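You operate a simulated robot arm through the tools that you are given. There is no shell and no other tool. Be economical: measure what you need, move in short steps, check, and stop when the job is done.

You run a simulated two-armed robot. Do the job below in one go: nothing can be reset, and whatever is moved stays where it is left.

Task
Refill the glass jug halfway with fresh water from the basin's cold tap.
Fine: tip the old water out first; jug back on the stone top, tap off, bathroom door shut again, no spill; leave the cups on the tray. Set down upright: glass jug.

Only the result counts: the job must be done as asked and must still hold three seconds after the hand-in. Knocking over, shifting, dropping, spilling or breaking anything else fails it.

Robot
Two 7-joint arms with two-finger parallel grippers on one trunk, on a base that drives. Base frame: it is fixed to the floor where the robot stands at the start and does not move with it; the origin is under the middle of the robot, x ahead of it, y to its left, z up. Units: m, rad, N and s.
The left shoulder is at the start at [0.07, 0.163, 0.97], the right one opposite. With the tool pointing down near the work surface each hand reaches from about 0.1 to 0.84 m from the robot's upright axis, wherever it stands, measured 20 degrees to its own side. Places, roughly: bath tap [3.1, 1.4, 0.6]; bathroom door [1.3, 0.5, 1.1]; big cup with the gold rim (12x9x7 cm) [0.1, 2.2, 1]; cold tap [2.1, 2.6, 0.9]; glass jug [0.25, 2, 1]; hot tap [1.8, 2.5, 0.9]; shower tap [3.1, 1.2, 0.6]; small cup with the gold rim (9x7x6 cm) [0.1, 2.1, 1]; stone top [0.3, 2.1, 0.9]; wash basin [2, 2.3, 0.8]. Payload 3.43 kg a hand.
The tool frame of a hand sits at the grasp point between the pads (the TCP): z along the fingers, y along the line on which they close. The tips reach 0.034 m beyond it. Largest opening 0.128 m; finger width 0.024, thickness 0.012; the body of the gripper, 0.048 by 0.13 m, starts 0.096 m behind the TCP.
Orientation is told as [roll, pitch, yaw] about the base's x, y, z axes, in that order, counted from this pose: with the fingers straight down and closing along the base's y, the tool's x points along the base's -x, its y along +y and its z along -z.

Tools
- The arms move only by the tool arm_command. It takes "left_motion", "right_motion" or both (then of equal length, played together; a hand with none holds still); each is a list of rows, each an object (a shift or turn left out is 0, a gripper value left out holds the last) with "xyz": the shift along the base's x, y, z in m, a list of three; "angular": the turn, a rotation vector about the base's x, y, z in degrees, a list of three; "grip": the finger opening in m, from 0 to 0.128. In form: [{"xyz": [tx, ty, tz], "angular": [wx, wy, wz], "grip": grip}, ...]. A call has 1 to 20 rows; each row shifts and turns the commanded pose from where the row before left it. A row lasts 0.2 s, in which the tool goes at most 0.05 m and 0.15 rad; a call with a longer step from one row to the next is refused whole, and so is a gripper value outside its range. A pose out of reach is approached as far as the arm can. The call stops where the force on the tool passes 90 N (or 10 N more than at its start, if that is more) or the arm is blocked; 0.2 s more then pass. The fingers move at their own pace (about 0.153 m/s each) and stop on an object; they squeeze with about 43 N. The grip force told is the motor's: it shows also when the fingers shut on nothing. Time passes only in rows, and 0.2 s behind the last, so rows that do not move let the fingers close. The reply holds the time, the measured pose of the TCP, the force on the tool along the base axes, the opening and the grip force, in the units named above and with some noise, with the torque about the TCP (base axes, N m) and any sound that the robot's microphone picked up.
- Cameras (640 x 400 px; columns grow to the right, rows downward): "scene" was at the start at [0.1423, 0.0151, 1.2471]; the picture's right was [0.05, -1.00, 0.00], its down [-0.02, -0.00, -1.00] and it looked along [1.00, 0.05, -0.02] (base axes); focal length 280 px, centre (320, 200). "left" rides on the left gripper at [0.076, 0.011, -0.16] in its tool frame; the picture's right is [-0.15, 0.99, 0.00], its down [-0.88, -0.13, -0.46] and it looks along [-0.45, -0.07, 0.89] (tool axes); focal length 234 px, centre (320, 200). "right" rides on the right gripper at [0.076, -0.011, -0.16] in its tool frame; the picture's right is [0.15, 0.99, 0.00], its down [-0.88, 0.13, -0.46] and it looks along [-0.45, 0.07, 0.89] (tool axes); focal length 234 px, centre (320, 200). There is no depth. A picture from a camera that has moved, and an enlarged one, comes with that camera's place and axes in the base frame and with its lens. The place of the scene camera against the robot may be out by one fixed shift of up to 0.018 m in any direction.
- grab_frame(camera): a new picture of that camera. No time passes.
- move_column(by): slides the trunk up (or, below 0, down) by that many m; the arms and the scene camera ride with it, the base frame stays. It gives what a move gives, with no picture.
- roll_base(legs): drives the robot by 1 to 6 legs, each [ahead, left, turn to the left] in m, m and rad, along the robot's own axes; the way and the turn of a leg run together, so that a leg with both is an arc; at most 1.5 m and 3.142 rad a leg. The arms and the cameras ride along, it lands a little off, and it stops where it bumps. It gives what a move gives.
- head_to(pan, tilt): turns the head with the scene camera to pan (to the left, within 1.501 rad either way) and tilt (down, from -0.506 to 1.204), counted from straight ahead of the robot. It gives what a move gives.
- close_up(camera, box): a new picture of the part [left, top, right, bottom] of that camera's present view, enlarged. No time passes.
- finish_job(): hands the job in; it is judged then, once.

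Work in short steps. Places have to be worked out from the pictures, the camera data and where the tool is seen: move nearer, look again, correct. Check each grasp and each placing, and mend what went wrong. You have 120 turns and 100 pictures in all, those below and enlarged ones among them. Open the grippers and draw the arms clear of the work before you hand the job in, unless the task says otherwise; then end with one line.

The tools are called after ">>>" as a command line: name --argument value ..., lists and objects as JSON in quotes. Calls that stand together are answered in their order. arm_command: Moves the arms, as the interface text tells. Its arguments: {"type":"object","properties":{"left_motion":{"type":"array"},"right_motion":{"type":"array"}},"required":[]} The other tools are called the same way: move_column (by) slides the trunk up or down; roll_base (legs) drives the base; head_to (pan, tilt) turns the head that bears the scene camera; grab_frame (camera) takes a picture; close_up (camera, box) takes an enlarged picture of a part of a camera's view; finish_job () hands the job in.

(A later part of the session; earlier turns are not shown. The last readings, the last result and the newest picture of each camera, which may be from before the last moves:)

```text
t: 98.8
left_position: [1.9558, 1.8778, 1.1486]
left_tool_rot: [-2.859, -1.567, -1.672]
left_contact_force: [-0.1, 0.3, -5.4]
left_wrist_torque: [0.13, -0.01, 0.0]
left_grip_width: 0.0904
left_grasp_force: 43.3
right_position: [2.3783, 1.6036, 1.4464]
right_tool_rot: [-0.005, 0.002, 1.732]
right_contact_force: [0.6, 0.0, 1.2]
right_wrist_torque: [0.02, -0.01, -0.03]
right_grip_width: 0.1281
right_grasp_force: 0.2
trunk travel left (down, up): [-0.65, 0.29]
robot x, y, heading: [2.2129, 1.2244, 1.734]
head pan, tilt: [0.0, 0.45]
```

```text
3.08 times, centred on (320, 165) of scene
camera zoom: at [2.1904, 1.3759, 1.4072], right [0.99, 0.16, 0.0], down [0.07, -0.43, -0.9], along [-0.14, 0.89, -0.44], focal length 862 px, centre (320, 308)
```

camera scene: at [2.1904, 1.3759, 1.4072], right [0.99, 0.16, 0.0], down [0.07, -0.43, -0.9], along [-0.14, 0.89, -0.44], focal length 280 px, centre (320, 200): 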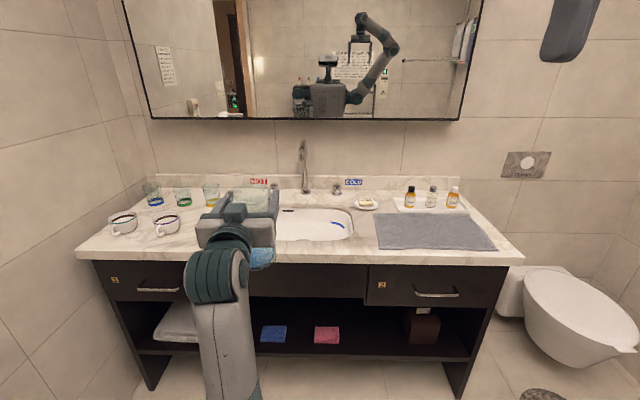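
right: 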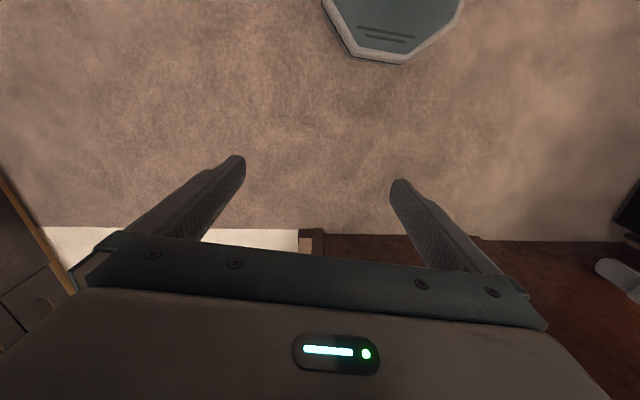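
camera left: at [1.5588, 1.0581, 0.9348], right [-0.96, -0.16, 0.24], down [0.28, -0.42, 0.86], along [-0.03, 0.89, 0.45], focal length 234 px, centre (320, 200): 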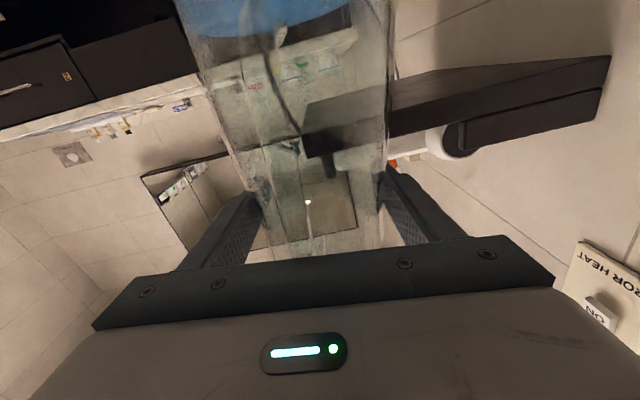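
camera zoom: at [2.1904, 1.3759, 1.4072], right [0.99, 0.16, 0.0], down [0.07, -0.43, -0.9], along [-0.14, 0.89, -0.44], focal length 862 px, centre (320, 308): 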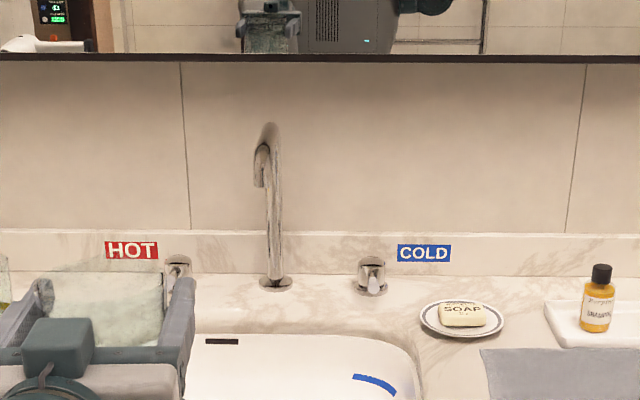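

Clear view: gooseneck spout base ≈(1.94, 2.56), outlet ≈(1.94, 2.43, 1.05), cold tap to its right, bowl ≈ x 1.86–2.18, y 2.22–2.5. I drive the jug over the bowl and check.

>>> move_column --by 0.12

>>> roll_base --legs '[[0.4, -0.06, 0]]'

>>> grab_frame --camera "left"

>>> head_to --pan 0.1 --tilt 0.7

>>> grab_frame --camera "scene"

```text
t: 100.3
left_position: [1.9558, 1.8774, 1.2681]
left_tool_rot: [2.782, -1.567, -1.027]
left_contact_force: [0.1, 0.5, -6.3]
left_wrist_torque: [0.13, 0.0, 0.01]
left_grip_width: 0.0907
left_grasp_force: 43.2
right_position: [2.3774, 1.6033, 1.5663]
right_tool_rot: [-0.003, 0.001, 1.732]
right_contact_force: [0.3, -0.6, -0.6]
right_wrist_torque: [0.04, -0.02, 0.03]
right_grip_width: 0.1279
right_grasp_force: 0.1
trunk travel left (down, up): [-0.77, 0.17]
robot x, y, heading: [2.213, 1.225, 1.725]
head pan, tilt: [0.0, 0.45]
```

```text
t: 102.8
left_position: [1.951, 2.281, 1.27]
left_tool_rot: [2.867, -1.565, -1.112]
left_contact_force: [0.2, 0.4, -5.9]
left_wrist_torque: [0.11, 0.04, 0.01]
left_grip_width: 0.0905
left_grasp_force: 43.3
right_position: [2.3732, 2.0082, 1.5671]
right_tool_rot: [-0.005, 0.0, 1.73]
right_contact_force: [-0.5, -0.3, 0.7]
right_wrist_torque: [0.02, -0.02, -0.04]
right_grip_width: 0.128
right_grasp_force: 0.1
trunk travel left (down, up): [-0.77, 0.17]
robot x, y, heading: [2.2106, 1.6289, 1.728]
head pan, tilt: [0.0, 0.45]
```

```text
38 pictures are left
camera left: at [1.9678, 2.1236, 1.1929], right [-0.97, -0.18, 0.15], down [0.21, -0.43, 0.88], along [-0.1, 0.89, 0.46], focal length 234 px, centre (320, 200)
```

left: 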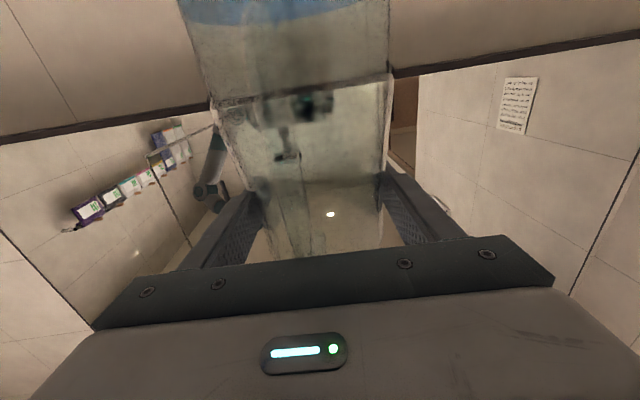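

```text
t: 103.6
left_position: [1.9509, 2.2827, 1.2667]
left_tool_rot: [2.462, -1.566, -0.71]
left_contact_force: [0.4, 0.8, -6.5]
left_wrist_torque: [0.11, 0.02, -0.02]
left_grip_width: 0.0904
left_grasp_force: 43.1
right_position: [2.3748, 2.01, 1.5667]
right_tool_rot: [-0.005, 0.003, 1.731]
right_contact_force: [0.5, 0.8, -0.1]
right_wrist_torque: [0.0, -0.03, -0.01]
right_grip_width: 0.1278
right_grasp_force: 0.1
trunk travel left (down, up): [-0.77, 0.17]
robot x, y, heading: [2.2063, 1.6312, 1.731]
head pan, tilt: [0.099, 0.7]
```

```text
37 pictures are left
camera scene: at [2.1789, 1.7733, 1.505], right [0.97, 0.25, 0.0], down [0.16, -0.62, -0.76], along [-0.19, 0.74, -0.64], focal length 280 px, centre (320, 200)
```

scene: 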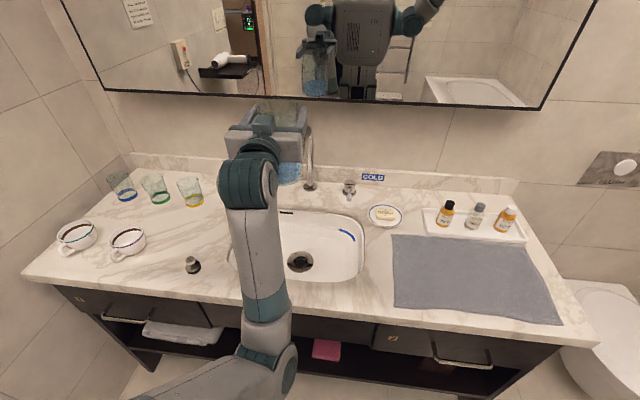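

Drain is open; bowl centre ≈(1.96, 2.31). I lower the jug over the bowl and shift 3 cm left, watching the elbow.

>>> arm_command --left_motion '[{"xyz": [-0.01, 0.0, -0.03]}, {"xyz": [-0.01, 0.0, -0.04]}, {"xyz": [-0.01, 0.0, -0.04]}, {"xyz": [0, 0.0, -0.04]}, {"xyz": [0, 0.0, -0.03]}, {"xyz": [0, 0, -0.02]}]'

>>> grab_frame --camera "scene"

```text
t: 105.0
left_position: [1.92, 2.282, 1.0679]
left_tool_rot: [2.875, -1.566, -1.122]
left_contact_force: [0.1, 0.2, -6.0]
left_wrist_torque: [0.11, 0.03, -0.01]
left_grip_width: 0.0905
left_grasp_force: 42.8
right_position: [2.3733, 2.0088, 1.5684]
right_tool_rot: [-0.006, 0.0, 1.731]
right_contact_force: [-0.4, -0.5, -0.2]
right_wrist_torque: [0.0, -0.04, 0.01]
right_grip_width: 0.128
right_grasp_force: 0.1
trunk travel left (down, up): [-0.77, 0.17]
robot x, y, heading: [2.2083, 1.6316, 1.728]
head pan, tilt: [0.099, 0.7]
```

```text
36 pictures are left
camera scene: at [2.1786, 1.7725, 1.505], right [0.97, 0.25, 0.0], down [0.16, -0.62, -0.76], along [-0.19, 0.74, -0.64], focal length 280 px, centre (320, 200)
```

scene: 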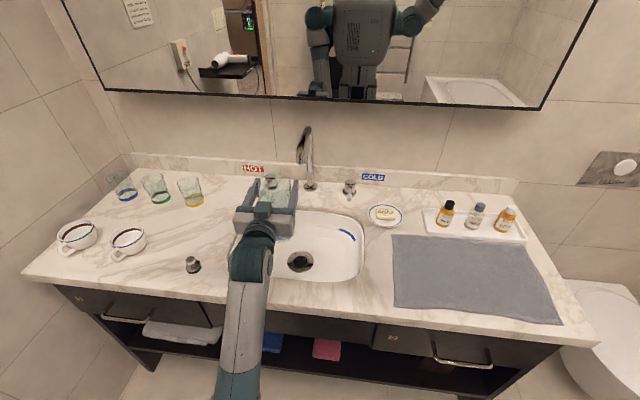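

Good clearance. I start tipping the jug to its right side, over the bowl, first 48° fast, then slowly.

>>> arm_command --left_motion '[{"xyz": [0, 0, -0.01], "angular": [-0.96, 5.9, 0]}, {"xyz": [0, 0, -0.01], "angular": [-1.28, 7.9, 0]}, {"xyz": [0, 0, -0.01], "angular": [-1.28, 7.9, 0]}, {"xyz": [0, 0, -0.01], "angular": [-1.28, 7.9, 0]}, {"angular": [-1.28, 7.9, 0]}, {"angular": [-0.96, 5.9, 0]}, {"angular": [-0.5, 3, 0]}, {"angular": [-0.5, 3, 0]}, {"angular": [-0.5, 3, 0]}, {"angular": [-0.5, 3, 0]}]'

>>> grab_frame --camera "scene"

```text
t: 107.2
left_position: [1.9219, 2.2829, 1.0287]
left_tool_rot: [1.595, -0.588, 0.156]
left_contact_force: [-0.1, -0.3, -5.9]
left_wrist_torque: [0.16, -0.36, 0.04]
left_grip_width: 0.0903
left_grasp_force: 43.1
right_position: [2.3743, 2.0088, 1.5671]
right_tool_rot: [-0.006, 0.0, 1.732]
right_contact_force: [-0.5, 0.3, 0.2]
right_wrist_torque: [0.03, -0.04, 0.02]
right_grip_width: 0.1281
right_grasp_force: 0.0
trunk travel left (down, up): [-0.77, 0.17]
robot x, y, heading: [2.2076, 1.6277, 1.729]
head pan, tilt: [0.099, 0.7]
```

```text
35 pictures are left
camera scene: at [2.1786, 1.7725, 1.505], right [0.97, 0.25, 0.0], down [0.16, -0.62, -0.76], along [-0.19, 0.74, -0.64], focal length 280 px, centre (320, 200)
```

scene: 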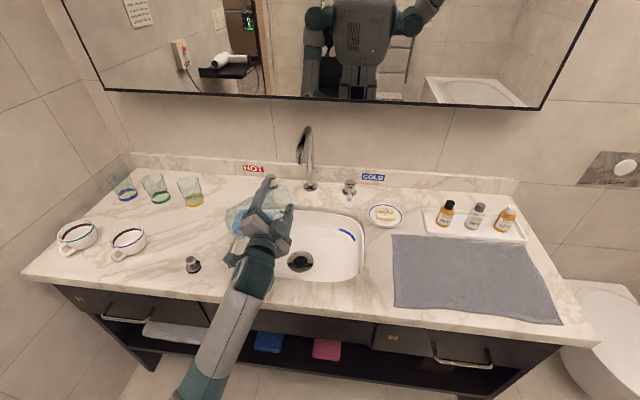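

Tilted 56°, base to the left, mouth over the bowl. I continue slowly to about 115°.

>>> arm_command --left_motion '[{"angular": [-0.45, 2.6, 0]}, {"angular": [-0.45, 2.6, 0]}, {"angular": [-0.45, 2.6, 0]}, {"angular": [-0.45, 2.6, 0]}, {"angular": [-0.45, 2.6, 0]}, {"angular": [-0.45, 2.6, 0]}, {"angular": [-0.45, 2.6, 0]}, {"angular": [-0.45, 2.6, 0]}, {"angular": [-0.45, 2.6, 0]}, {"angular": [-0.45, 2.6, 0]}, {"angular": [-0.45, 2.6, 0]}, {"angular": [-0.45, 2.6, 0]}, {"angular": [-0.5, 3, 0]}, {"angular": [-0.5, 3, 0]}, {"angular": [-0.5, 3, 0]}, {"angular": [-0.5, 3, 0]}, {"angular": [-0.64, 4, 0]}, {"angular": [-0.64, 4, 0]}, {"angular": [-0.64, 4, 0]}, {"angular": [-0.64, 4, 0]}]'

>>> grab_frame --camera "scene"

```text
t: 111.4
left_position: [1.9212, 2.2827, 1.0283]
left_tool_rot: [1.583, 0.46, 0.157]
left_contact_force: [-0.9, 0.5, -4.3]
left_wrist_torque: [0.09, -0.24, -0.02]
left_grip_width: 0.0901
left_grasp_force: 43.4
right_position: [2.374, 2.0095, 1.5679]
right_tool_rot: [-0.005, 0.0, 1.73]
right_contact_force: [0.9, 0.0, 0.2]
right_wrist_torque: [0.01, 0.01, 0.01]
right_grip_width: 0.1278
right_grasp_force: 0.1
trunk travel left (down, up): [-0.77, 0.17]
robot x, y, heading: [2.2061, 1.6266, 1.729]
head pan, tilt: [0.099, 0.7]
```

```text
34 pictures are left
camera scene: at [2.1787, 1.7723, 1.505], right [0.97, 0.25, 0.0], down [0.16, -0.62, -0.76], along [-0.19, 0.74, -0.64], focal length 280 px, centre (320, 200)
```

scene: 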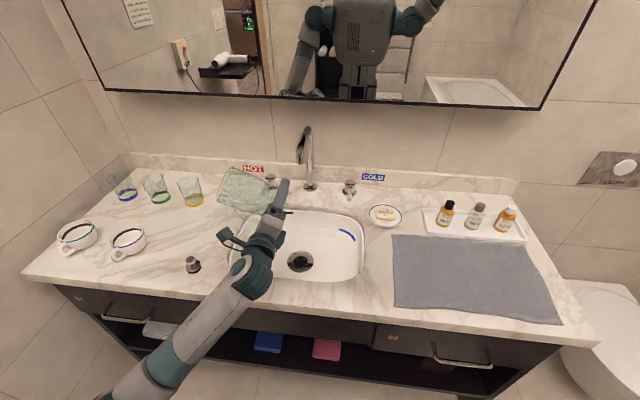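

Weight fell by ~1.7 N, jug looks empty. I tip a little more and hold briefly to drain, then inspect.

>>> arm_command --left_motion '[{"angular": [-0.64, 4, 0]}, {"angular": [-0.64, 4, 0]}, {"angular": [-0.64, 4, 0]}, {}, {}, {}, {}, {}]'

>>> close_up --camera "scene" --box '[190, 120, 400, 290]'

```text
t: 113.2
left_position: [1.9219, 2.2823, 1.0289]
left_tool_rot: [1.583, 0.668, 0.156]
left_contact_force: [-0.4, 0.0, -3.9]
left_wrist_torque: [0.11, -0.2, 0.02]
left_grip_width: 0.0906
left_grasp_force: 43.4
right_position: [2.3738, 2.0092, 1.5682]
right_tool_rot: [-0.007, 0.001, 1.732]
right_contact_force: [-0.5, 1.3, 0.1]
right_wrist_torque: [0.02, -0.04, -0.02]
right_grip_width: 0.1279
right_grasp_force: 0.0
trunk travel left (down, up): [-0.77, 0.17]
robot x, y, heading: [2.2068, 1.6286, 1.729]
head pan, tilt: [0.099, 0.7]
```

```text
2.35 times, centred on (295, 205) of scene
camera zoom: at [2.1788, 1.7723, 1.505], right [0.97, 0.25, 0.0], down [0.16, -0.62, -0.76], along [-0.19, 0.74, -0.64], focal length 659 px, centre (379, 188)
```

zoom: 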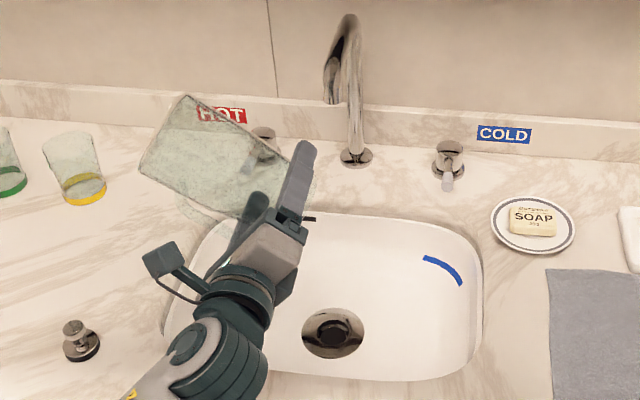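

Empty now. I roll the jug back upright and take a close look at the cold tap.

>>> arm_command --left_motion '[{"angular": [1.28, -7.9, 0]}, {"angular": [1.28, -7.9, 0]}, {"angular": [1.28, -7.9, 0]}, {"angular": [1.28, -7.9, 0]}, {"angular": [1.28, -7.9, 0]}, {"angular": [1.28, -7.9, 0]}, {"angular": [1.28, -7.9, 0]}, {"angular": [1.28, -7.9, 0]}, {"angular": [1.28, -7.9, 0]}, {"angular": [1.28, -7.9, 0]}, {"angular": [1.28, -7.9, 0]}, {"angular": [1.28, -7.9, 0]}, {"angular": [1.28, -7.9, 0]}, {"angular": [1.28, -7.9, 0]}, {"angular": [1.28, -7.9, 0]}, {"angular": [1.28, -7.9, 0]}]'

>>> close_up --camera "scene" --box '[320, 165, 380, 210]'

>>> close_up --camera "scene" --box '[220, 110, 370, 260]'

```text
t: 116.6
left_position: [1.921, 2.2822, 1.0286]
left_tool_rot: [1.942, -1.566, -0.195]
left_contact_force: [-0.2, 0.2, -4.7]
left_wrist_torque: [0.07, -0.01, -0.03]
left_grip_width: 0.0904
left_grasp_force: 42.8
right_position: [2.3752, 2.01, 1.5666]
right_tool_rot: [-0.004, 0.002, 1.732]
right_contact_force: [-0.5, 0.1, -0.4]
right_wrist_torque: [0.02, 0.01, -0.02]
right_grip_width: 0.1282
right_grasp_force: 0.1
trunk travel left (down, up): [-0.77, 0.17]
robot x, y, heading: [2.2108, 1.6314, 1.725]
head pan, tilt: [0.099, 0.7]
```

```text
8.89 times, centred on (350, 188) of scene
camera zoom: at [2.1793, 1.7723, 1.505], right [0.97, 0.25, 0.0], down [0.16, -0.62, -0.76], along [-0.2, 0.74, -0.64], focal length 2490 px, centre (53, 311)
```

zoom: 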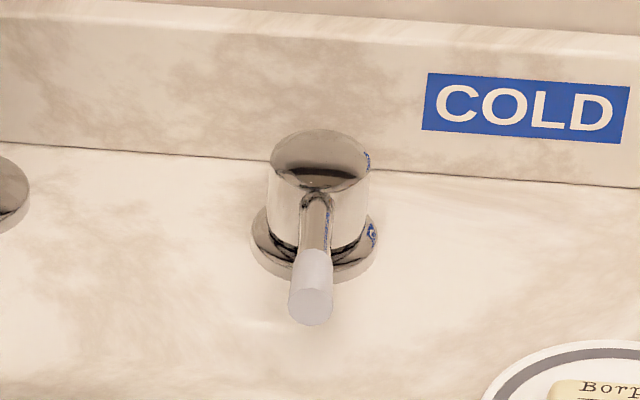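

```text
2.67 times, centred on (295, 185) of scene
camera zoom: at [2.1793, 1.7723, 1.505], right [0.97, 0.25, 0.0], down [0.16, -0.62, -0.76], along [-0.2, 0.74, -0.64], focal length 747 px, centre (387, 240)
```

zoom: 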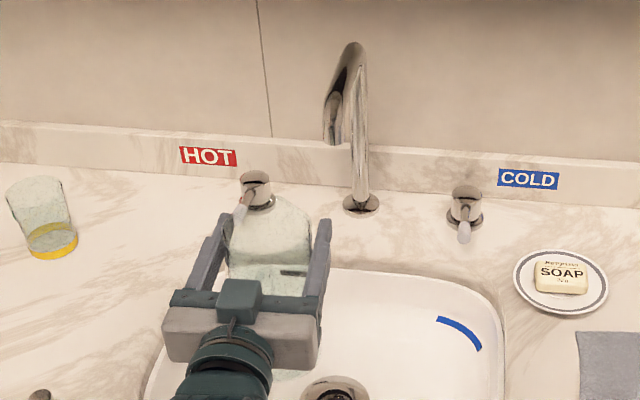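

Lever tap with its lever pointing forward (off): axis ≈(2.07, 2.586), tip ≈(2.08, 2.53, 0.89). I inspect where the jug's rim sits relative to the fingers before positioning under the spout.

>>> close_up --camera "scene" --box '[245, 170, 315, 245]'

>>> grab_frame --camera "left"

```text
5.33 times, centred on (280, 208) of scene
camera zoom: at [2.1793, 1.7723, 1.505], right [0.97, 0.25, 0.0], down [0.16, -0.62, -0.76], along [-0.2, 0.74, -0.64], focal length 1494 px, centre (533, 160)
```

zoom: 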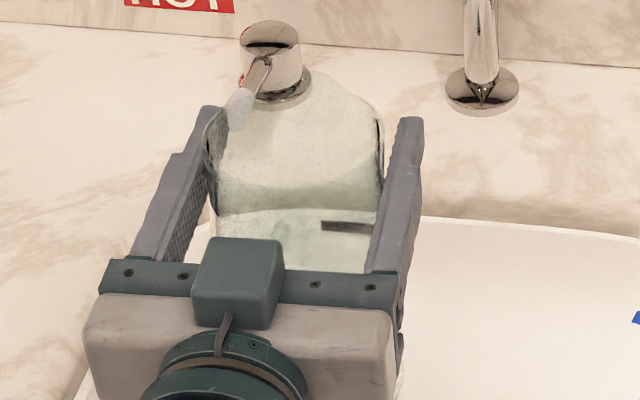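

```text
29 pictures are left
camera left: at [1.9366, 2.1236, 0.9529], right [-0.97, -0.17, 0.15], down [0.21, -0.43, 0.88], along [-0.09, 0.89, 0.45], focal length 234 px, centre (320, 200)
```

left: 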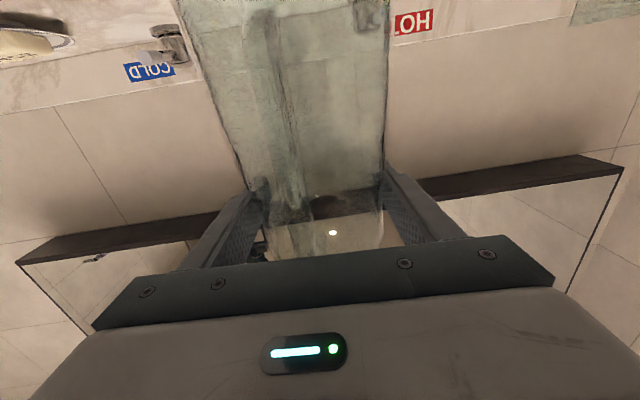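

Rim sits ~3 cm above the TCP, base ~14 cm below. I lower slightly and creep the base 8 cm forward so the right arm can reach the tap and the jug nears the spout.

>>> arm_command --left_motion '[{"xyz": [0.01, 0, -0.012]}, {"xyz": [0.01, 0, -0.012]}]'

>>> roll_base --legs '[[0.08, 0, 0]]'

>>> close_up --camera "scene" --box '[220, 110, 380, 260]'

```text
t: 117.2
left_position: [1.9271, 2.2841, 1.0109]
left_tool_rot: [1.968, -1.529, -0.216]
left_contact_force: [-0.6, 0.0, -3.7]
left_wrist_torque: [0.08, 0.01, 0.02]
left_grip_width: 0.0903
left_grasp_force: 43.2
right_position: [2.3747, 2.0082, 1.5684]
right_tool_rot: [-0.005, 0.0, 1.731]
right_contact_force: [-0.6, 0.7, 0.1]
right_wrist_torque: [0.02, -0.04, 0.01]
right_grip_width: 0.1282
right_grasp_force: 0.0
trunk travel left (down, up): [-0.77, 0.17]
robot x, y, heading: [2.2083, 1.6311, 1.732]
head pan, tilt: [0.099, 0.7]
```

```text
t: 118.3
left_position: [1.9165, 2.358, 1.0088]
left_tool_rot: [1.892, -1.53, -0.14]
left_contact_force: [0.1, 0.5, -3.1]
left_wrist_torque: [0.06, -0.01, 0.01]
left_grip_width: 0.0907
left_grasp_force: 42.8
right_position: [2.3616, 2.0838, 1.568]
right_tool_rot: [-0.006, -0.002, 1.732]
right_contact_force: [0.5, 0.0, 0.7]
right_wrist_torque: [0.04, 0.02, 0.03]
right_grip_width: 0.1279
right_grasp_force: 0.1
trunk travel left (down, up): [-0.77, 0.17]
robot x, y, heading: [2.1959, 1.7061, 1.726]
head pan, tilt: [0.099, 0.7]
```

```text
2.67 times, centred on (300, 185) of scene
camera zoom: at [2.1669, 1.8474, 1.5054], right [0.97, 0.26, 0.0], down [0.16, -0.62, -0.77], along [-0.2, 0.74, -0.64], focal length 747 px, centre (373, 240)
```

zoom: 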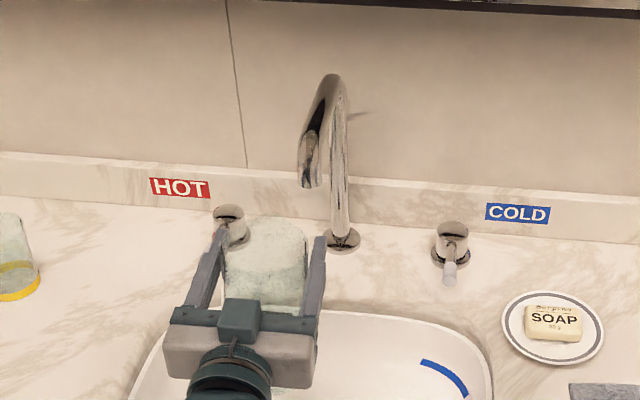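

Outlet refined to ≈(1.941, 2.42, 1.065). I move the jug mouth under it.

>>> arm_command --left_motion '[{"xyz": [0.009, 0.015, 0]}, {"xyz": [0.008, 0.015, 0]}, {"xyz": [0.008, 0.015, 0]}, {"xyz": [0, 0.012, 0]}]'

>>> close_up --camera "scene" --box '[240, 120, 360, 230]'

>>> grab_frame --camera "left"

```text
t: 119.5
left_position: [1.909, 2.4068, 0.9854]
left_tool_rot: [1.482, -1.452, 0.285]
left_contact_force: [0.3, -0.2, -4.8]
left_wrist_torque: [0.1, 0.01, 0.0]
left_grip_width: 0.0901
left_grasp_force: 43.3
right_position: [2.3621, 2.0866, 1.5661]
right_tool_rot: [-0.006, 0.001, 1.732]
right_contact_force: [-0.4, 0.0, -0.2]
right_wrist_torque: [-0.02, 0.0, 0.0]
right_grip_width: 0.1282
right_grasp_force: 0.0
trunk travel left (down, up): [-0.77, 0.17]
robot x, y, heading: [2.1905, 1.7057, 1.728]
head pan, tilt: [0.099, 0.7]
stopped in row 4 (left hand): the arm was blocked; the commanded pose is now the measured one
```

```text
3.64 times, centred on (300, 175) of scene
camera zoom: at [2.1665, 1.85, 1.505], right [0.97, 0.26, 0.0], down [0.16, -0.62, -0.76], along [-0.19, 0.74, -0.64], focal length 1019 px, centre (393, 291)
```

zoom: 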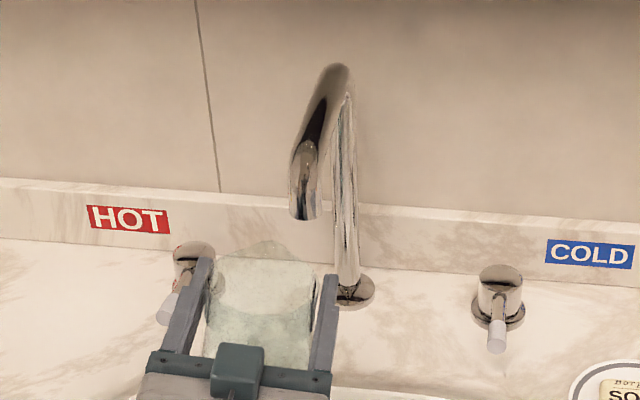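

```text
26 pictures are left
camera left: at [1.9191, 2.2463, 0.9127], right [-0.95, -0.19, 0.26], down [0.32, -0.39, 0.86], along [-0.06, 0.9, 0.43], focal length 234 px, centre (320, 200)
```

left: 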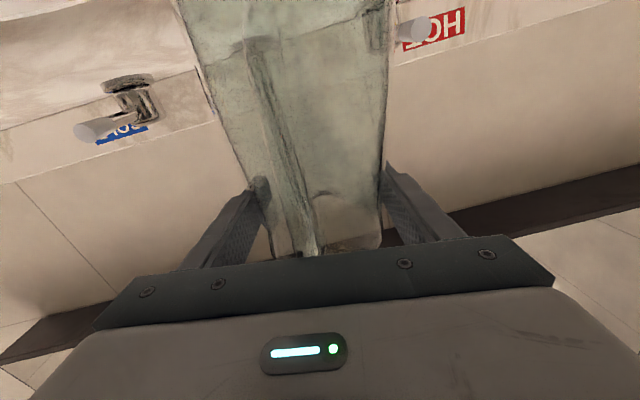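

The left elbow is meeting the vanity. I back off 13 cm, raise the trunk, level the jug and re-approach with a straighter arm.

>>> roll_base --legs '[[-0.13, 0, 0]]'

>>> move_column --by 0.14

>>> arm_command --left_motion '[{"xyz": [0.01, 0, -0.02], "angular": [0.55, -3.35, 0]}, {"xyz": [0.01, 0, -0.03], "angular": [0.55, -3.35, 0]}, {"xyz": [0.01, 0, -0.03]}, {"xyz": [0.0, 0, -0.03]}, {}]'

```text
t: 120.8
left_position: [1.9296, 2.2814, 0.9842]
left_tool_rot: [1.483, -1.45, 0.282]
left_contact_force: [-0.8, -0.5, -4.2]
left_wrist_torque: [0.09, 0.0, 0.02]
left_grip_width: 0.0904
left_grasp_force: 43.5
right_position: [2.3824, 1.961, 1.5671]
right_tool_rot: [-0.006, 0.003, 1.732]
right_contact_force: [0.7, 0.1, -0.6]
right_wrist_torque: [0.0, 0.02, 0.0]
right_grip_width: 0.128
right_grasp_force: 0.0
trunk travel left (down, up): [-0.77, 0.17]
robot x, y, heading: [2.214, 1.5755, 1.733]
head pan, tilt: [0.099, 0.7]
```

```text
t: 122.4
left_position: [1.9297, 2.2792, 1.1242]
left_tool_rot: [1.489, -1.451, 0.281]
left_contact_force: [0.4, 0.2, -4.5]
left_wrist_torque: [0.09, -0.05, 0.0]
left_grip_width: 0.0903
left_grasp_force: 42.1
right_position: [2.3818, 1.9602, 1.7061]
right_tool_rot: [-0.005, 0.002, 1.731]
right_contact_force: [-0.4, 0.2, 0.0]
right_wrist_torque: [-0.02, 0.03, -0.05]
right_grip_width: 0.1281
right_grasp_force: 0.2
trunk travel left (down, up): [-0.91, 0.03]
robot x, y, heading: [2.2152, 1.5872, 1.731]
head pan, tilt: [0.099, 0.7]
```

```text
t: 123.8
left_position: [1.9142, 2.2775, 1.0154]
left_tool_rot: [1.555, -1.485, 0.229]
left_contact_force: [-0.3, -0.4, -4.1]
left_wrist_torque: [0.07, -0.02, 0.0]
left_grip_width: 0.0899
left_grasp_force: 43.3
right_position: [2.3822, 1.9589, 1.7074]
right_tool_rot: [-0.005, -0.001, 1.731]
right_contact_force: [-0.1, -0.2, 0.5]
right_wrist_torque: [-0.02, -0.01, 0.0]
right_grip_width: 0.1283
right_grasp_force: 0.1
trunk travel left (down, up): [-0.91, 0.03]
robot x, y, heading: [2.2118, 1.5796, 1.731]
head pan, tilt: [0.099, 0.7]
stopped in row 5 (left hand): the arm was blocked; the commanded pose is now the measured one
```

>>> head_to --pan 0.4 --tilt 1.0

>>> grab_frame --camera "scene"

```text
t: 124.6
left_position: [1.914, 2.277, 1.0153]
left_tool_rot: [1.575, -1.487, 0.206]
left_contact_force: [-1.1, 0.3, -3.9]
left_wrist_torque: [0.08, -0.05, -0.01]
left_grip_width: 0.0902
left_grasp_force: 43.1
right_position: [2.383, 1.9595, 1.7067]
right_tool_rot: [-0.005, 0.001, 1.732]
right_contact_force: [-0.5, 0.5, 1.1]
right_wrist_torque: [-0.02, -0.02, 0.01]
right_grip_width: 0.1281
right_grasp_force: 0.1
trunk travel left (down, up): [-0.91, 0.03]
robot x, y, heading: [2.2137, 1.5791, 1.73]
head pan, tilt: [0.4, 1.0]
```

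```text
25 pictures are left
camera scene: at [2.1715, 1.6994, 1.6217], right [0.85, 0.53, 0.0], down [0.44, -0.71, -0.54], along [-0.29, 0.46, -0.84], focal length 280 px, centre (320, 200)
```

scene: 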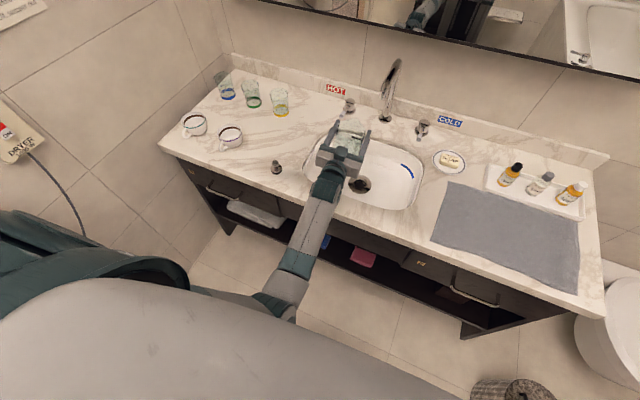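

It's a joint/self-collision limit when reaching inward, not the vanity. I keep the arm as is and use the base to bring the jug under the spout.

>>> roll_base --legs '[[0.125, -0.045, 0]]'

>>> head_to --pan 0.1 --tilt 0.75

>>> close_up --camera "scene" --box '[230, 120, 370, 230]'

```text
t: 125.9
left_position: [1.9364, 2.4048, 1.0174]
left_tool_rot: [1.603, -1.487, 0.182]
left_contact_force: [-0.2, -0.5, -4.5]
left_wrist_torque: [0.06, -0.02, -0.04]
left_grip_width: 0.0898
left_grasp_force: 42.7
right_position: [2.4042, 2.0869, 1.709]
right_tool_rot: [-0.005, -0.002, 1.731]
right_contact_force: [-1.3, 0.1, -0.4]
right_wrist_torque: [0.02, -0.04, 0.01]
right_grip_width: 0.1282
right_grasp_force: 0.0
trunk travel left (down, up): [-0.91, 0.03]
robot x, y, heading: [2.2411, 1.7111, 1.73]
head pan, tilt: [0.4, 1.0]
```

```text
t: 126.7
left_position: [1.9386, 2.4083, 1.0146]
left_tool_rot: [1.559, -1.483, 0.224]
left_contact_force: [0.4, -0.1, -4.9]
left_wrist_torque: [0.1, 0.01, 0.03]
left_grip_width: 0.0902
left_grasp_force: 43.1
right_position: [2.4069, 2.0901, 1.7073]
right_tool_rot: [-0.004, 0.002, 1.73]
right_contact_force: [0.0, -0.4, -0.1]
right_wrist_torque: [-0.01, 0.0, -0.03]
right_grip_width: 0.128
right_grasp_force: 0.0
trunk travel left (down, up): [-0.91, 0.03]
robot x, y, heading: [2.2365, 1.7092, 1.73]
head pan, tilt: [0.099, 0.75]
```

```text
3.64 times, centred on (300, 175) of scene
camera zoom: at [2.2117, 1.8518, 1.6406], right [0.97, 0.26, 0.0], down [0.17, -0.66, -0.73], along [-0.19, 0.71, -0.68], focal length 1019 px, centre (393, 291)
```

zoom: 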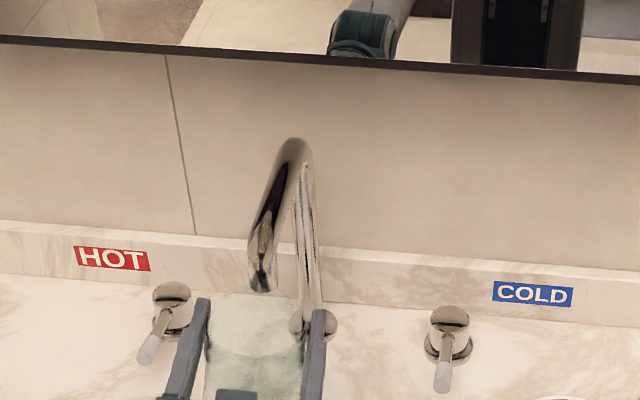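

The jug mouth is under the outlet. Now the right hand: tilt 30° forward, narrow the opening, and come down toward the cold lever (axis ≈(2.07, 2.59), tip ≈(2.08, 2.52, 0.89)).

>>> arm_command --right_motion '[{"xyz": [-0.0194, 0.0205, -0.0344], "angular": [1.85, 0.3, 0], "grip": 0.05}, {"xyz": [-0.0194, 0.0205, -0.0344], "angular": [1.85, 0.3, 0]}, {"xyz": [-0.0194, 0.0205, -0.0344], "angular": [1.85, 0.3, 0]}, {"xyz": [-0.0194, 0.0205, -0.0344], "angular": [1.85, 0.3, 0]}, {"xyz": [-0.0194, 0.0205, -0.0344], "angular": [1.85, 0.3, 0]}, {"xyz": [-0.0194, 0.0205, -0.0344], "angular": [1.85, 0.3, 0]}, {"xyz": [-0.0194, 0.0205, -0.0344], "angular": [1.85, 0.3, 0]}, {"xyz": [-0.0194, 0.0205, -0.0344], "angular": [1.85, 0.3, 0]}, {"xyz": [-0.0194, 0.0205, -0.0344], "angular": [1.85, 0.3, 0]}, {"xyz": [-0.0194, 0.0205, -0.0344], "angular": [1.85, 0.3, 0]}, {"xyz": [-0.0194, 0.0205, -0.0344], "angular": [1.85, 0.3, 0]}, {"xyz": [-0.0194, 0.0205, -0.0344], "angular": [1.85, 0.3, 0]}, {"xyz": [-0.0194, 0.0205, -0.0344], "angular": [1.85, 0.3, 0]}, {"xyz": [-0.0194, 0.0205, -0.0344], "angular": [1.85, 0.3, 0]}, {"xyz": [-0.0194, 0.0205, -0.0344], "angular": [1.85, 0.3, 0]}, {"xyz": [-0.0194, 0.0205, -0.0344], "angular": [1.85, 0.3, 0]}]'

>>> grab_frame --camera "right"

>>> grab_frame --camera "scene"

```text
t: 130.1
left_position: [1.9372, 2.4076, 1.014]
left_tool_rot: [1.566, -1.487, 0.22]
left_contact_force: [-0.6, 0.5, -4.5]
left_wrist_torque: [0.11, -0.01, 0.0]
left_grip_width: 0.0899
left_grasp_force: 42.4
right_position: [2.0934, 2.4176, 1.1574]
right_tool_rot: [-0.005, -0.523, 1.732]
right_contact_force: [0.4, 0.2, 0.6]
right_wrist_torque: [-0.02, -0.01, -0.05]
right_grip_width: 0.0498
right_grasp_force: 0.1
trunk travel left (down, up): [-0.91, 0.03]
robot x, y, heading: [2.2395, 1.7089, 1.731]
head pan, tilt: [0.099, 0.75]
```

```text
23 pictures are left
camera right: at [2.1289, 2.2756, 1.2556], right [-0.96, -0.28, -0.08], down [-0.22, 0.51, 0.83], along [-0.19, 0.81, -0.55], focal length 234 px, centre (320, 200)
```

right: 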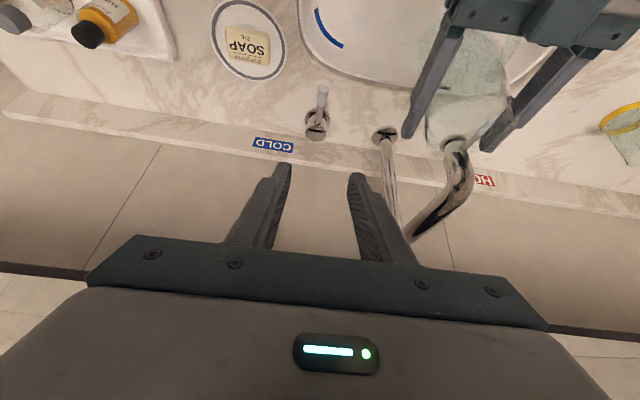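

```text
22 pictures are left
camera scene: at [2.2098, 1.8514, 1.6407], right [0.97, 0.26, 0.0], down [0.17, -0.66, -0.73], along [-0.19, 0.71, -0.68], focal length 280 px, centre (320, 200)
```

scene: 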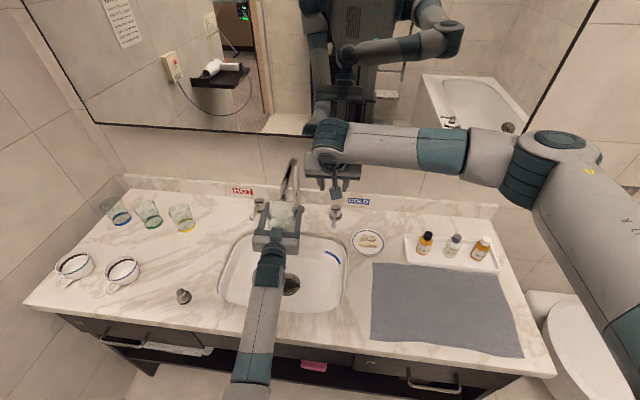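

The wrist camera shows lever and jug well. I descend over the lever with fingers straddling it, then check.

>>> arm_command --right_motion '[{"xyz": [-0.002, 0.02, -0.035]}, {"xyz": [-0.002, 0.02, -0.035]}, {"xyz": [-0.002, 0.02, -0.035]}, {"xyz": [-0.001, 0.02, -0.03]}, {"xyz": [-0.001, 0.015, -0.03]}]'

>>> grab_frame --camera "right"

```text
t: 131.3
left_position: [1.9376, 2.4078, 1.0134]
left_tool_rot: [1.565, -1.487, 0.216]
left_contact_force: [-0.1, 0.3, -3.7]
left_wrist_torque: [0.09, -0.02, 0.0]
left_grip_width: 0.0904
left_grasp_force: 42.8
right_position: [2.0872, 2.512, 0.992]
right_tool_rot: [-0.005, -0.523, 1.731]
right_contact_force: [-0.5, -0.3, 0.1]
right_wrist_torque: [-0.04, 0.01, -0.02]
right_grip_width: 0.05
right_grasp_force: 0.1
trunk travel left (down, up): [-0.91, 0.03]
robot x, y, heading: [2.2391, 1.7112, 1.73]
head pan, tilt: [0.099, 0.75]
```

```text
21 pictures are left
camera right: at [2.121, 2.3702, 1.0914], right [-0.96, -0.28, -0.08], down [-0.22, 0.51, 0.83], along [-0.19, 0.81, -0.55], focal length 234 px, centre (320, 200)
```

right: 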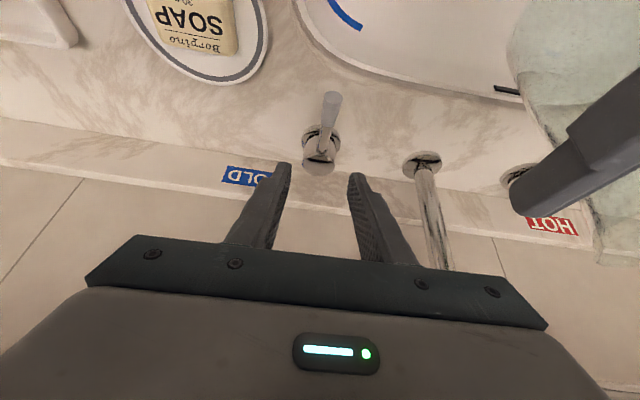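

Lever lies midway between the fingers. I lower the last 8 cm gently.

>>> arm_command --right_motion '[{"xyz": [0, 0, -0.03]}, {"xyz": [0, 0, -0.03]}, {"xyz": [0, 0, -0.015]}, {"xyz": [0, 0, -0.008]}, {}]'

>>> grab_frame --camera "right"

```text
t: 132.5
left_position: [1.9385, 2.4066, 1.0149]
left_tool_rot: [1.574, -1.487, 0.211]
left_contact_force: [-0.3, -0.8, -4.7]
left_wrist_torque: [0.09, -0.02, -0.01]
left_grip_width: 0.0901
left_grasp_force: 43.1
right_position: [2.0863, 2.5113, 0.9081]
right_tool_rot: [-0.006, -0.524, 1.73]
right_contact_force: [-0.8, 0.5, -0.4]
right_wrist_torque: [-0.02, -0.01, -0.02]
right_grip_width: 0.05
right_grasp_force: 0.2
trunk travel left (down, up): [-0.91, 0.03]
robot x, y, heading: [2.238, 1.7075, 1.729]
head pan, tilt: [0.099, 0.75]
```

```text
20 pictures are left
camera right: at [2.1226, 2.3695, 1.008], right [-0.96, -0.28, -0.08], down [-0.22, 0.51, 0.83], along [-0.2, 0.81, -0.55], focal length 234 px, centre (320, 200)
```

right: 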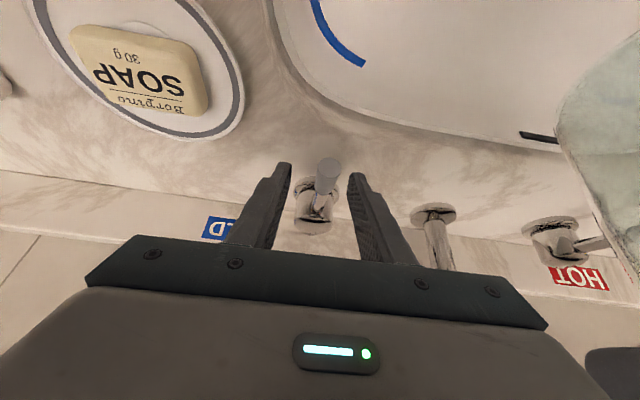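

The lever is between the fingers. I push it right a little and watch for force, flow and sound.

>>> arm_command --right_motion '[{"xyz": [0.01, 0, 0]}, {"xyz": [0.01, 0.0, 0]}, {"xyz": [0.01, 0.001, 0]}, {"xyz": [0.01, 0.002, 0]}]'

>>> grab_frame --camera "right"

```text
t: 133.5
left_position: [1.9378, 2.4076, 1.0146]
left_tool_rot: [1.572, -1.486, 0.21]
left_contact_force: [-0.3, 0.7, -5.5]
left_wrist_torque: [0.11, 0.01, -0.01]
left_grip_width: 0.0902
left_grasp_force: 43.3
right_position: [2.1282, 2.5155, 0.9097]
right_tool_rot: [-0.004, -0.523, 1.732]
right_contact_force: [-0.1, 0.4, 0.3]
right_wrist_torque: [0.01, 0.02, 0.02]
right_grip_width: 0.0503
right_grasp_force: 0.1
trunk travel left (down, up): [-0.91, 0.03]
robot x, y, heading: [2.2387, 1.708, 1.73]
head pan, tilt: [0.099, 0.75]
```

```text
19 pictures are left
camera right: at [2.1633, 2.3724, 1.0084], right [-0.96, -0.28, -0.08], down [-0.22, 0.51, 0.83], along [-0.2, 0.81, -0.55], focal length 234 px, centre (320, 200)
```

right: 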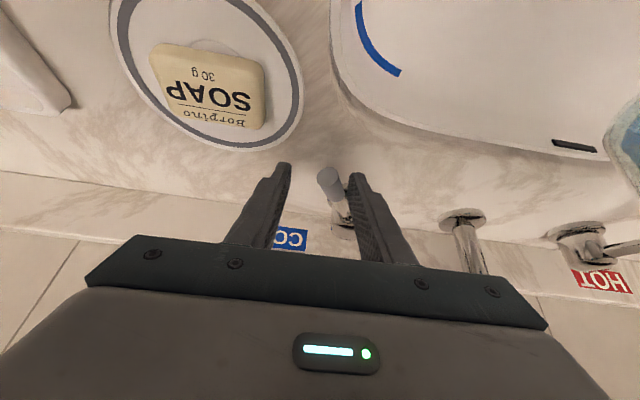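

The lever turned and the jug looks to be getting water already (time stands still between rows). I check in the scene view.

>>> close_up --camera "scene" --box '[220, 140, 380, 290]'

```text
2.67 times, centred on (300, 215) of scene
camera zoom: at [2.2121, 1.8506, 1.6407], right [0.97, 0.26, 0.0], down [0.17, -0.66, -0.73], along [-0.19, 0.71, -0.68], focal length 747 px, centre (373, 160)
```

zoom: 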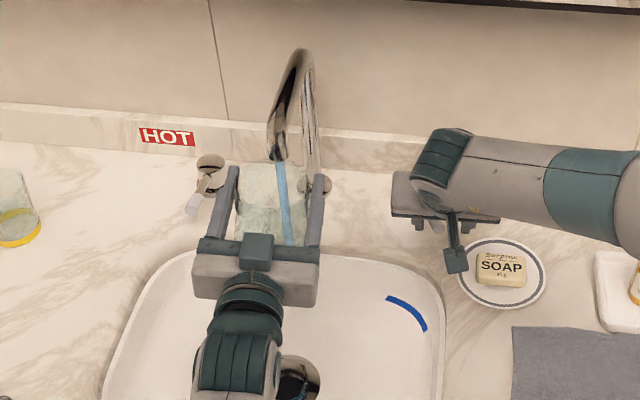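

Water flows cleanly into the jug. I let about a second pass and check the weight and level.

>>> arm_command --left_motion '[{}, {}, {}, {}, {}]'

>>> grab_frame --camera "left"

```text
t: 134.7
left_position: [1.9379, 2.4071, 1.0153]
left_tool_rot: [1.573, -1.486, 0.208]
left_contact_force: [0.4, -0.3, -5.6]
left_wrist_torque: [0.1, -0.04, -0.01]
left_grip_width: 0.0901
left_grasp_force: 42.6
right_position: [2.128, 2.5146, 0.9098]
right_tool_rot: [-0.005, -0.522, 1.731]
right_contact_force: [-0.4, -0.6, 0.6]
right_wrist_torque: [0.02, 0.0, 0.02]
right_grip_width: 0.0501
right_grasp_force: 0.0
trunk travel left (down, up): [-0.91, 0.03]
robot x, y, heading: [2.2386, 1.7099, 1.728]
head pan, tilt: [0.099, 0.75]
```

```text
17 pictures are left
camera left: at [1.9532, 2.2482, 0.941], right [-0.95, -0.2, 0.23], down [0.3, -0.4, 0.87], along [-0.09, 0.89, 0.44], focal length 234 px, centre (320, 200)
```

left: 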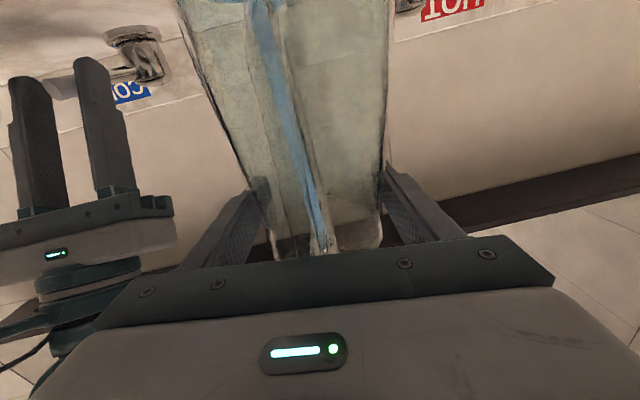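

Level not yet in view (half level would appear near row ~110). I wait 2 s more.

>>> arm_command --left_motion '[{}, {}, {}, {}, {}, {}, {}, {}, {}, {}]'

>>> close_up --camera "left" --box '[160, 0, 420, 160]'

```text
t: 136.9
left_position: [1.9374, 2.4085, 1.0151]
left_tool_rot: [1.571, -1.487, 0.214]
left_contact_force: [-0.4, 0.0, -5.4]
left_wrist_torque: [0.09, -0.02, 0.01]
left_grip_width: 0.0906
left_grasp_force: 42.8
right_position: [2.1283, 2.5145, 0.9084]
right_tool_rot: [-0.006, -0.525, 1.731]
right_contact_force: [-0.9, -0.1, 1.1]
right_wrist_torque: [0.01, 0.01, 0.03]
right_grip_width: 0.05
right_grasp_force: 0.1
trunk travel left (down, up): [-0.91, 0.03]
robot x, y, heading: [2.2399, 1.7081, 1.731]
head pan, tilt: [0.099, 0.75]
```

```text
2.46 times, centred on (290, 80) of left
camera zoom: at [1.9531, 2.2483, 0.9409], right [-0.95, -0.2, 0.23], down [0.3, -0.4, 0.87], along [-0.09, 0.89, 0.44], focal length 576 px, centre (394, 495)
```

zoom: 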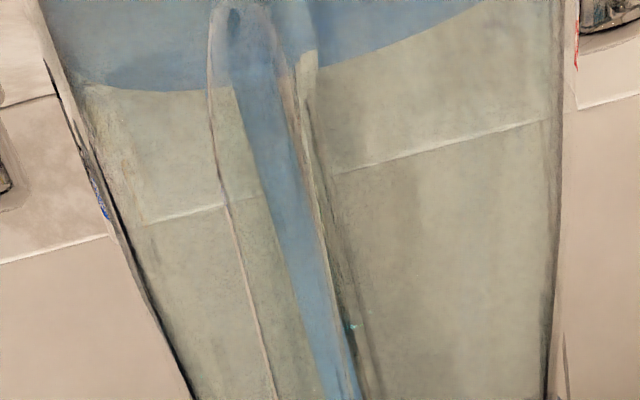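

Level rising ~1 cm/s, now roughly a quarter. I wait another 2.4 s and recheck.

>>> arm_command --left_motion '[{}, {}, {}, {}, {}, {}, {}, {}, {}, {}, {}]'

>>> close_up --camera "left" --box '[160, 0, 420, 160]'

```text
t: 139.3
left_position: [1.9383, 2.4077, 1.0149]
left_tool_rot: [1.57, -1.487, 0.213]
left_contact_force: [0.0, 0.3, -8.0]
left_wrist_torque: [0.12, 0.02, 0.01]
left_grip_width: 0.0903
left_grasp_force: 42.9
right_position: [2.1278, 2.5151, 0.9084]
right_tool_rot: [-0.006, -0.522, 1.73]
right_contact_force: [-0.3, 0.1, 0.1]
right_wrist_torque: [0.01, -0.01, -0.02]
right_grip_width: 0.0502
right_grasp_force: 0.0
trunk travel left (down, up): [-0.91, 0.03]
robot x, y, heading: [2.238, 1.707, 1.734]
head pan, tilt: [0.099, 0.75]
```

```text
2.46 times, centred on (290, 80) of left
camera zoom: at [1.9531, 2.2484, 0.9408], right [-0.95, -0.2, 0.23], down [0.3, -0.4, 0.87], along [-0.09, 0.89, 0.44], focal length 576 px, centre (394, 495)
```

zoom: 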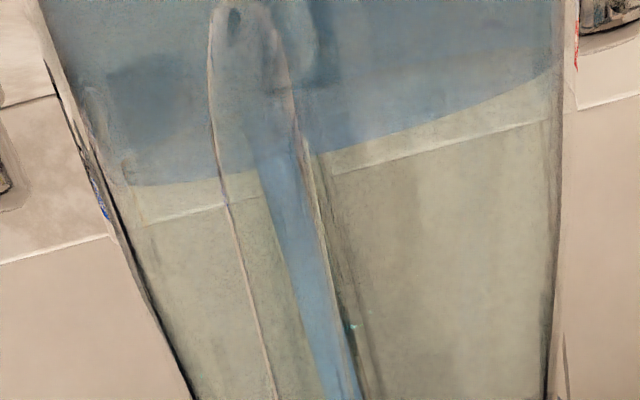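

About 36 % now. I wait ~1.4 s more, then swing the lever back to the middle in the same call.

>>> arm_command --right_motion '[{}, {}, {}, {}, {}, {}, {"xyz": [-0.02, -0.001, 0]}, {"xyz": [-0.02, -0.001, 0]}, {"xyz": [-0.02, -0.001, 0]}, {"xyz": [-0.01, 0, 0]}, {"xyz": [-0.008, 0, 0]}]'

>>> grab_frame --camera "right"

```text
t: 141.7
left_position: [1.9419, 2.4083, 1.0153]
left_tool_rot: [1.572, -1.484, 0.212]
left_contact_force: [-0.4, 0.8, -8.0]
left_wrist_torque: [0.12, -0.01, -0.01]
left_grip_width: 0.09
left_grasp_force: 43.2
right_position: [2.0585, 2.5138, 0.9064]
right_tool_rot: [-0.011, -0.522, 1.725]
right_contact_force: [23.5, 1.2, -1.5]
right_wrist_torque: [-0.05, -0.4, -0.65]
right_grip_width: 0.0636
right_grasp_force: 11.9
trunk travel left (down, up): [-0.91, 0.03]
robot x, y, heading: [2.2411, 1.7078, 1.728]
head pan, tilt: [0.099, 0.75]
```

```text
14 pictures are left
camera right: at [2.0927, 2.3707, 1.0073], right [-0.96, -0.27, -0.08], down [-0.22, 0.51, 0.83], along [-0.19, 0.82, -0.55], focal length 234 px, centre (320, 200)
```

right: 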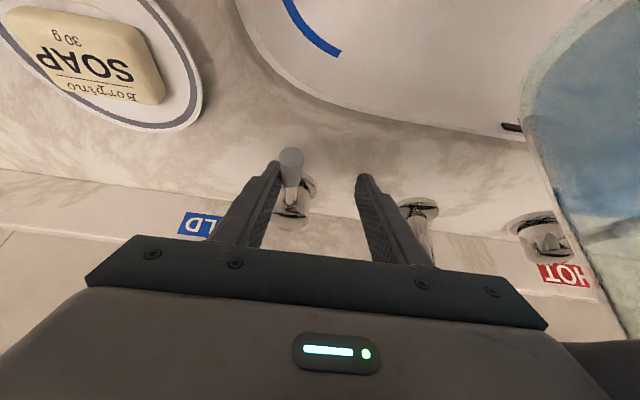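

The lever is hard against its closed stop (23 N). I relax the hand and check whether the flow stopped and the level.

>>> arm_command --right_motion '[{"xyz": [0.02, 0, 0]}, {"xyz": [0.006, 0, 0]}]'

>>> close_up --camera "left" --box '[160, 0, 420, 160]'

```text
t: 142.3
left_position: [1.9386, 2.4063, 1.0154]
left_tool_rot: [1.578, -1.486, 0.208]
left_contact_force: [-0.4, -0.1, -8.7]
left_wrist_torque: [0.12, -0.03, 0.02]
left_grip_width: 0.0901
left_grasp_force: 43.0
right_position: [2.0621, 2.5144, 0.9074]
right_tool_rot: [-0.002, -0.522, 1.731]
right_contact_force: [12.4, -1.9, 1.7]
right_wrist_torque: [0.01, -0.27, -0.4]
right_grip_width: 0.0567
right_grasp_force: 6.2
right hand out of reach, approached as far as the arm can: row 1
trunk travel left (down, up): [-0.91, 0.03]
robot x, y, heading: [2.2381, 1.7107, 1.732]
head pan, tilt: [0.099, 0.75]
```

```text
2.46 times, centred on (290, 80) of left
camera zoom: at [1.954, 2.2478, 0.9416], right [-0.95, -0.21, 0.23], down [0.3, -0.4, 0.87], along [-0.09, 0.89, 0.44], focal length 576 px, centre (394, 495)
```

zoom: 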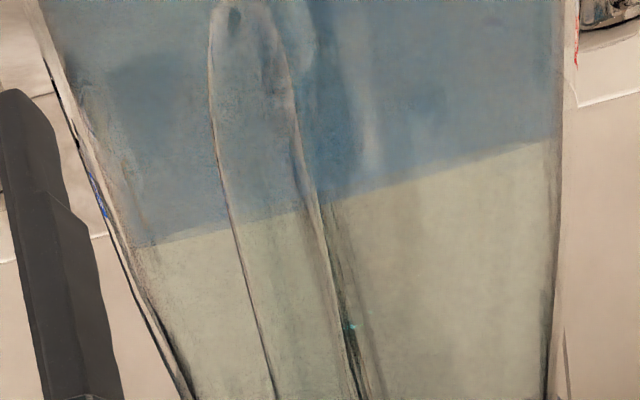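

Flow has stopped; level ≈ 41–48 %. I relieve the right finger from the lever and raise the hand, turning its camera toward the jug for a side view.

>>> arm_command --right_motion '[{"xyz": [0.008, 0, 0]}, {"xyz": [0.006, 0, 0]}, {}]'

```text
t: 143.1
left_position: [1.9376, 2.4063, 1.0142]
left_tool_rot: [1.568, -1.487, 0.214]
left_contact_force: [-0.4, -0.1, -9.1]
left_wrist_torque: [0.11, -0.03, -0.01]
left_grip_width: 0.0904
left_grasp_force: 42.8
right_position: [2.0661, 2.5181, 0.9052]
right_tool_rot: [-0.004, -0.523, 1.732]
right_contact_force: [2.0, 0.0, 1.2]
right_wrist_torque: [0.01, -0.01, -0.03]
right_grip_width: 0.0514
right_grasp_force: 1.2
right hand out of reach, approached as far as the arm can: row 1, 2
trunk travel left (down, up): [-0.91, 0.03]
robot x, y, heading: [2.2356, 1.7108, 1.727]
head pan, tilt: [0.099, 0.75]
```

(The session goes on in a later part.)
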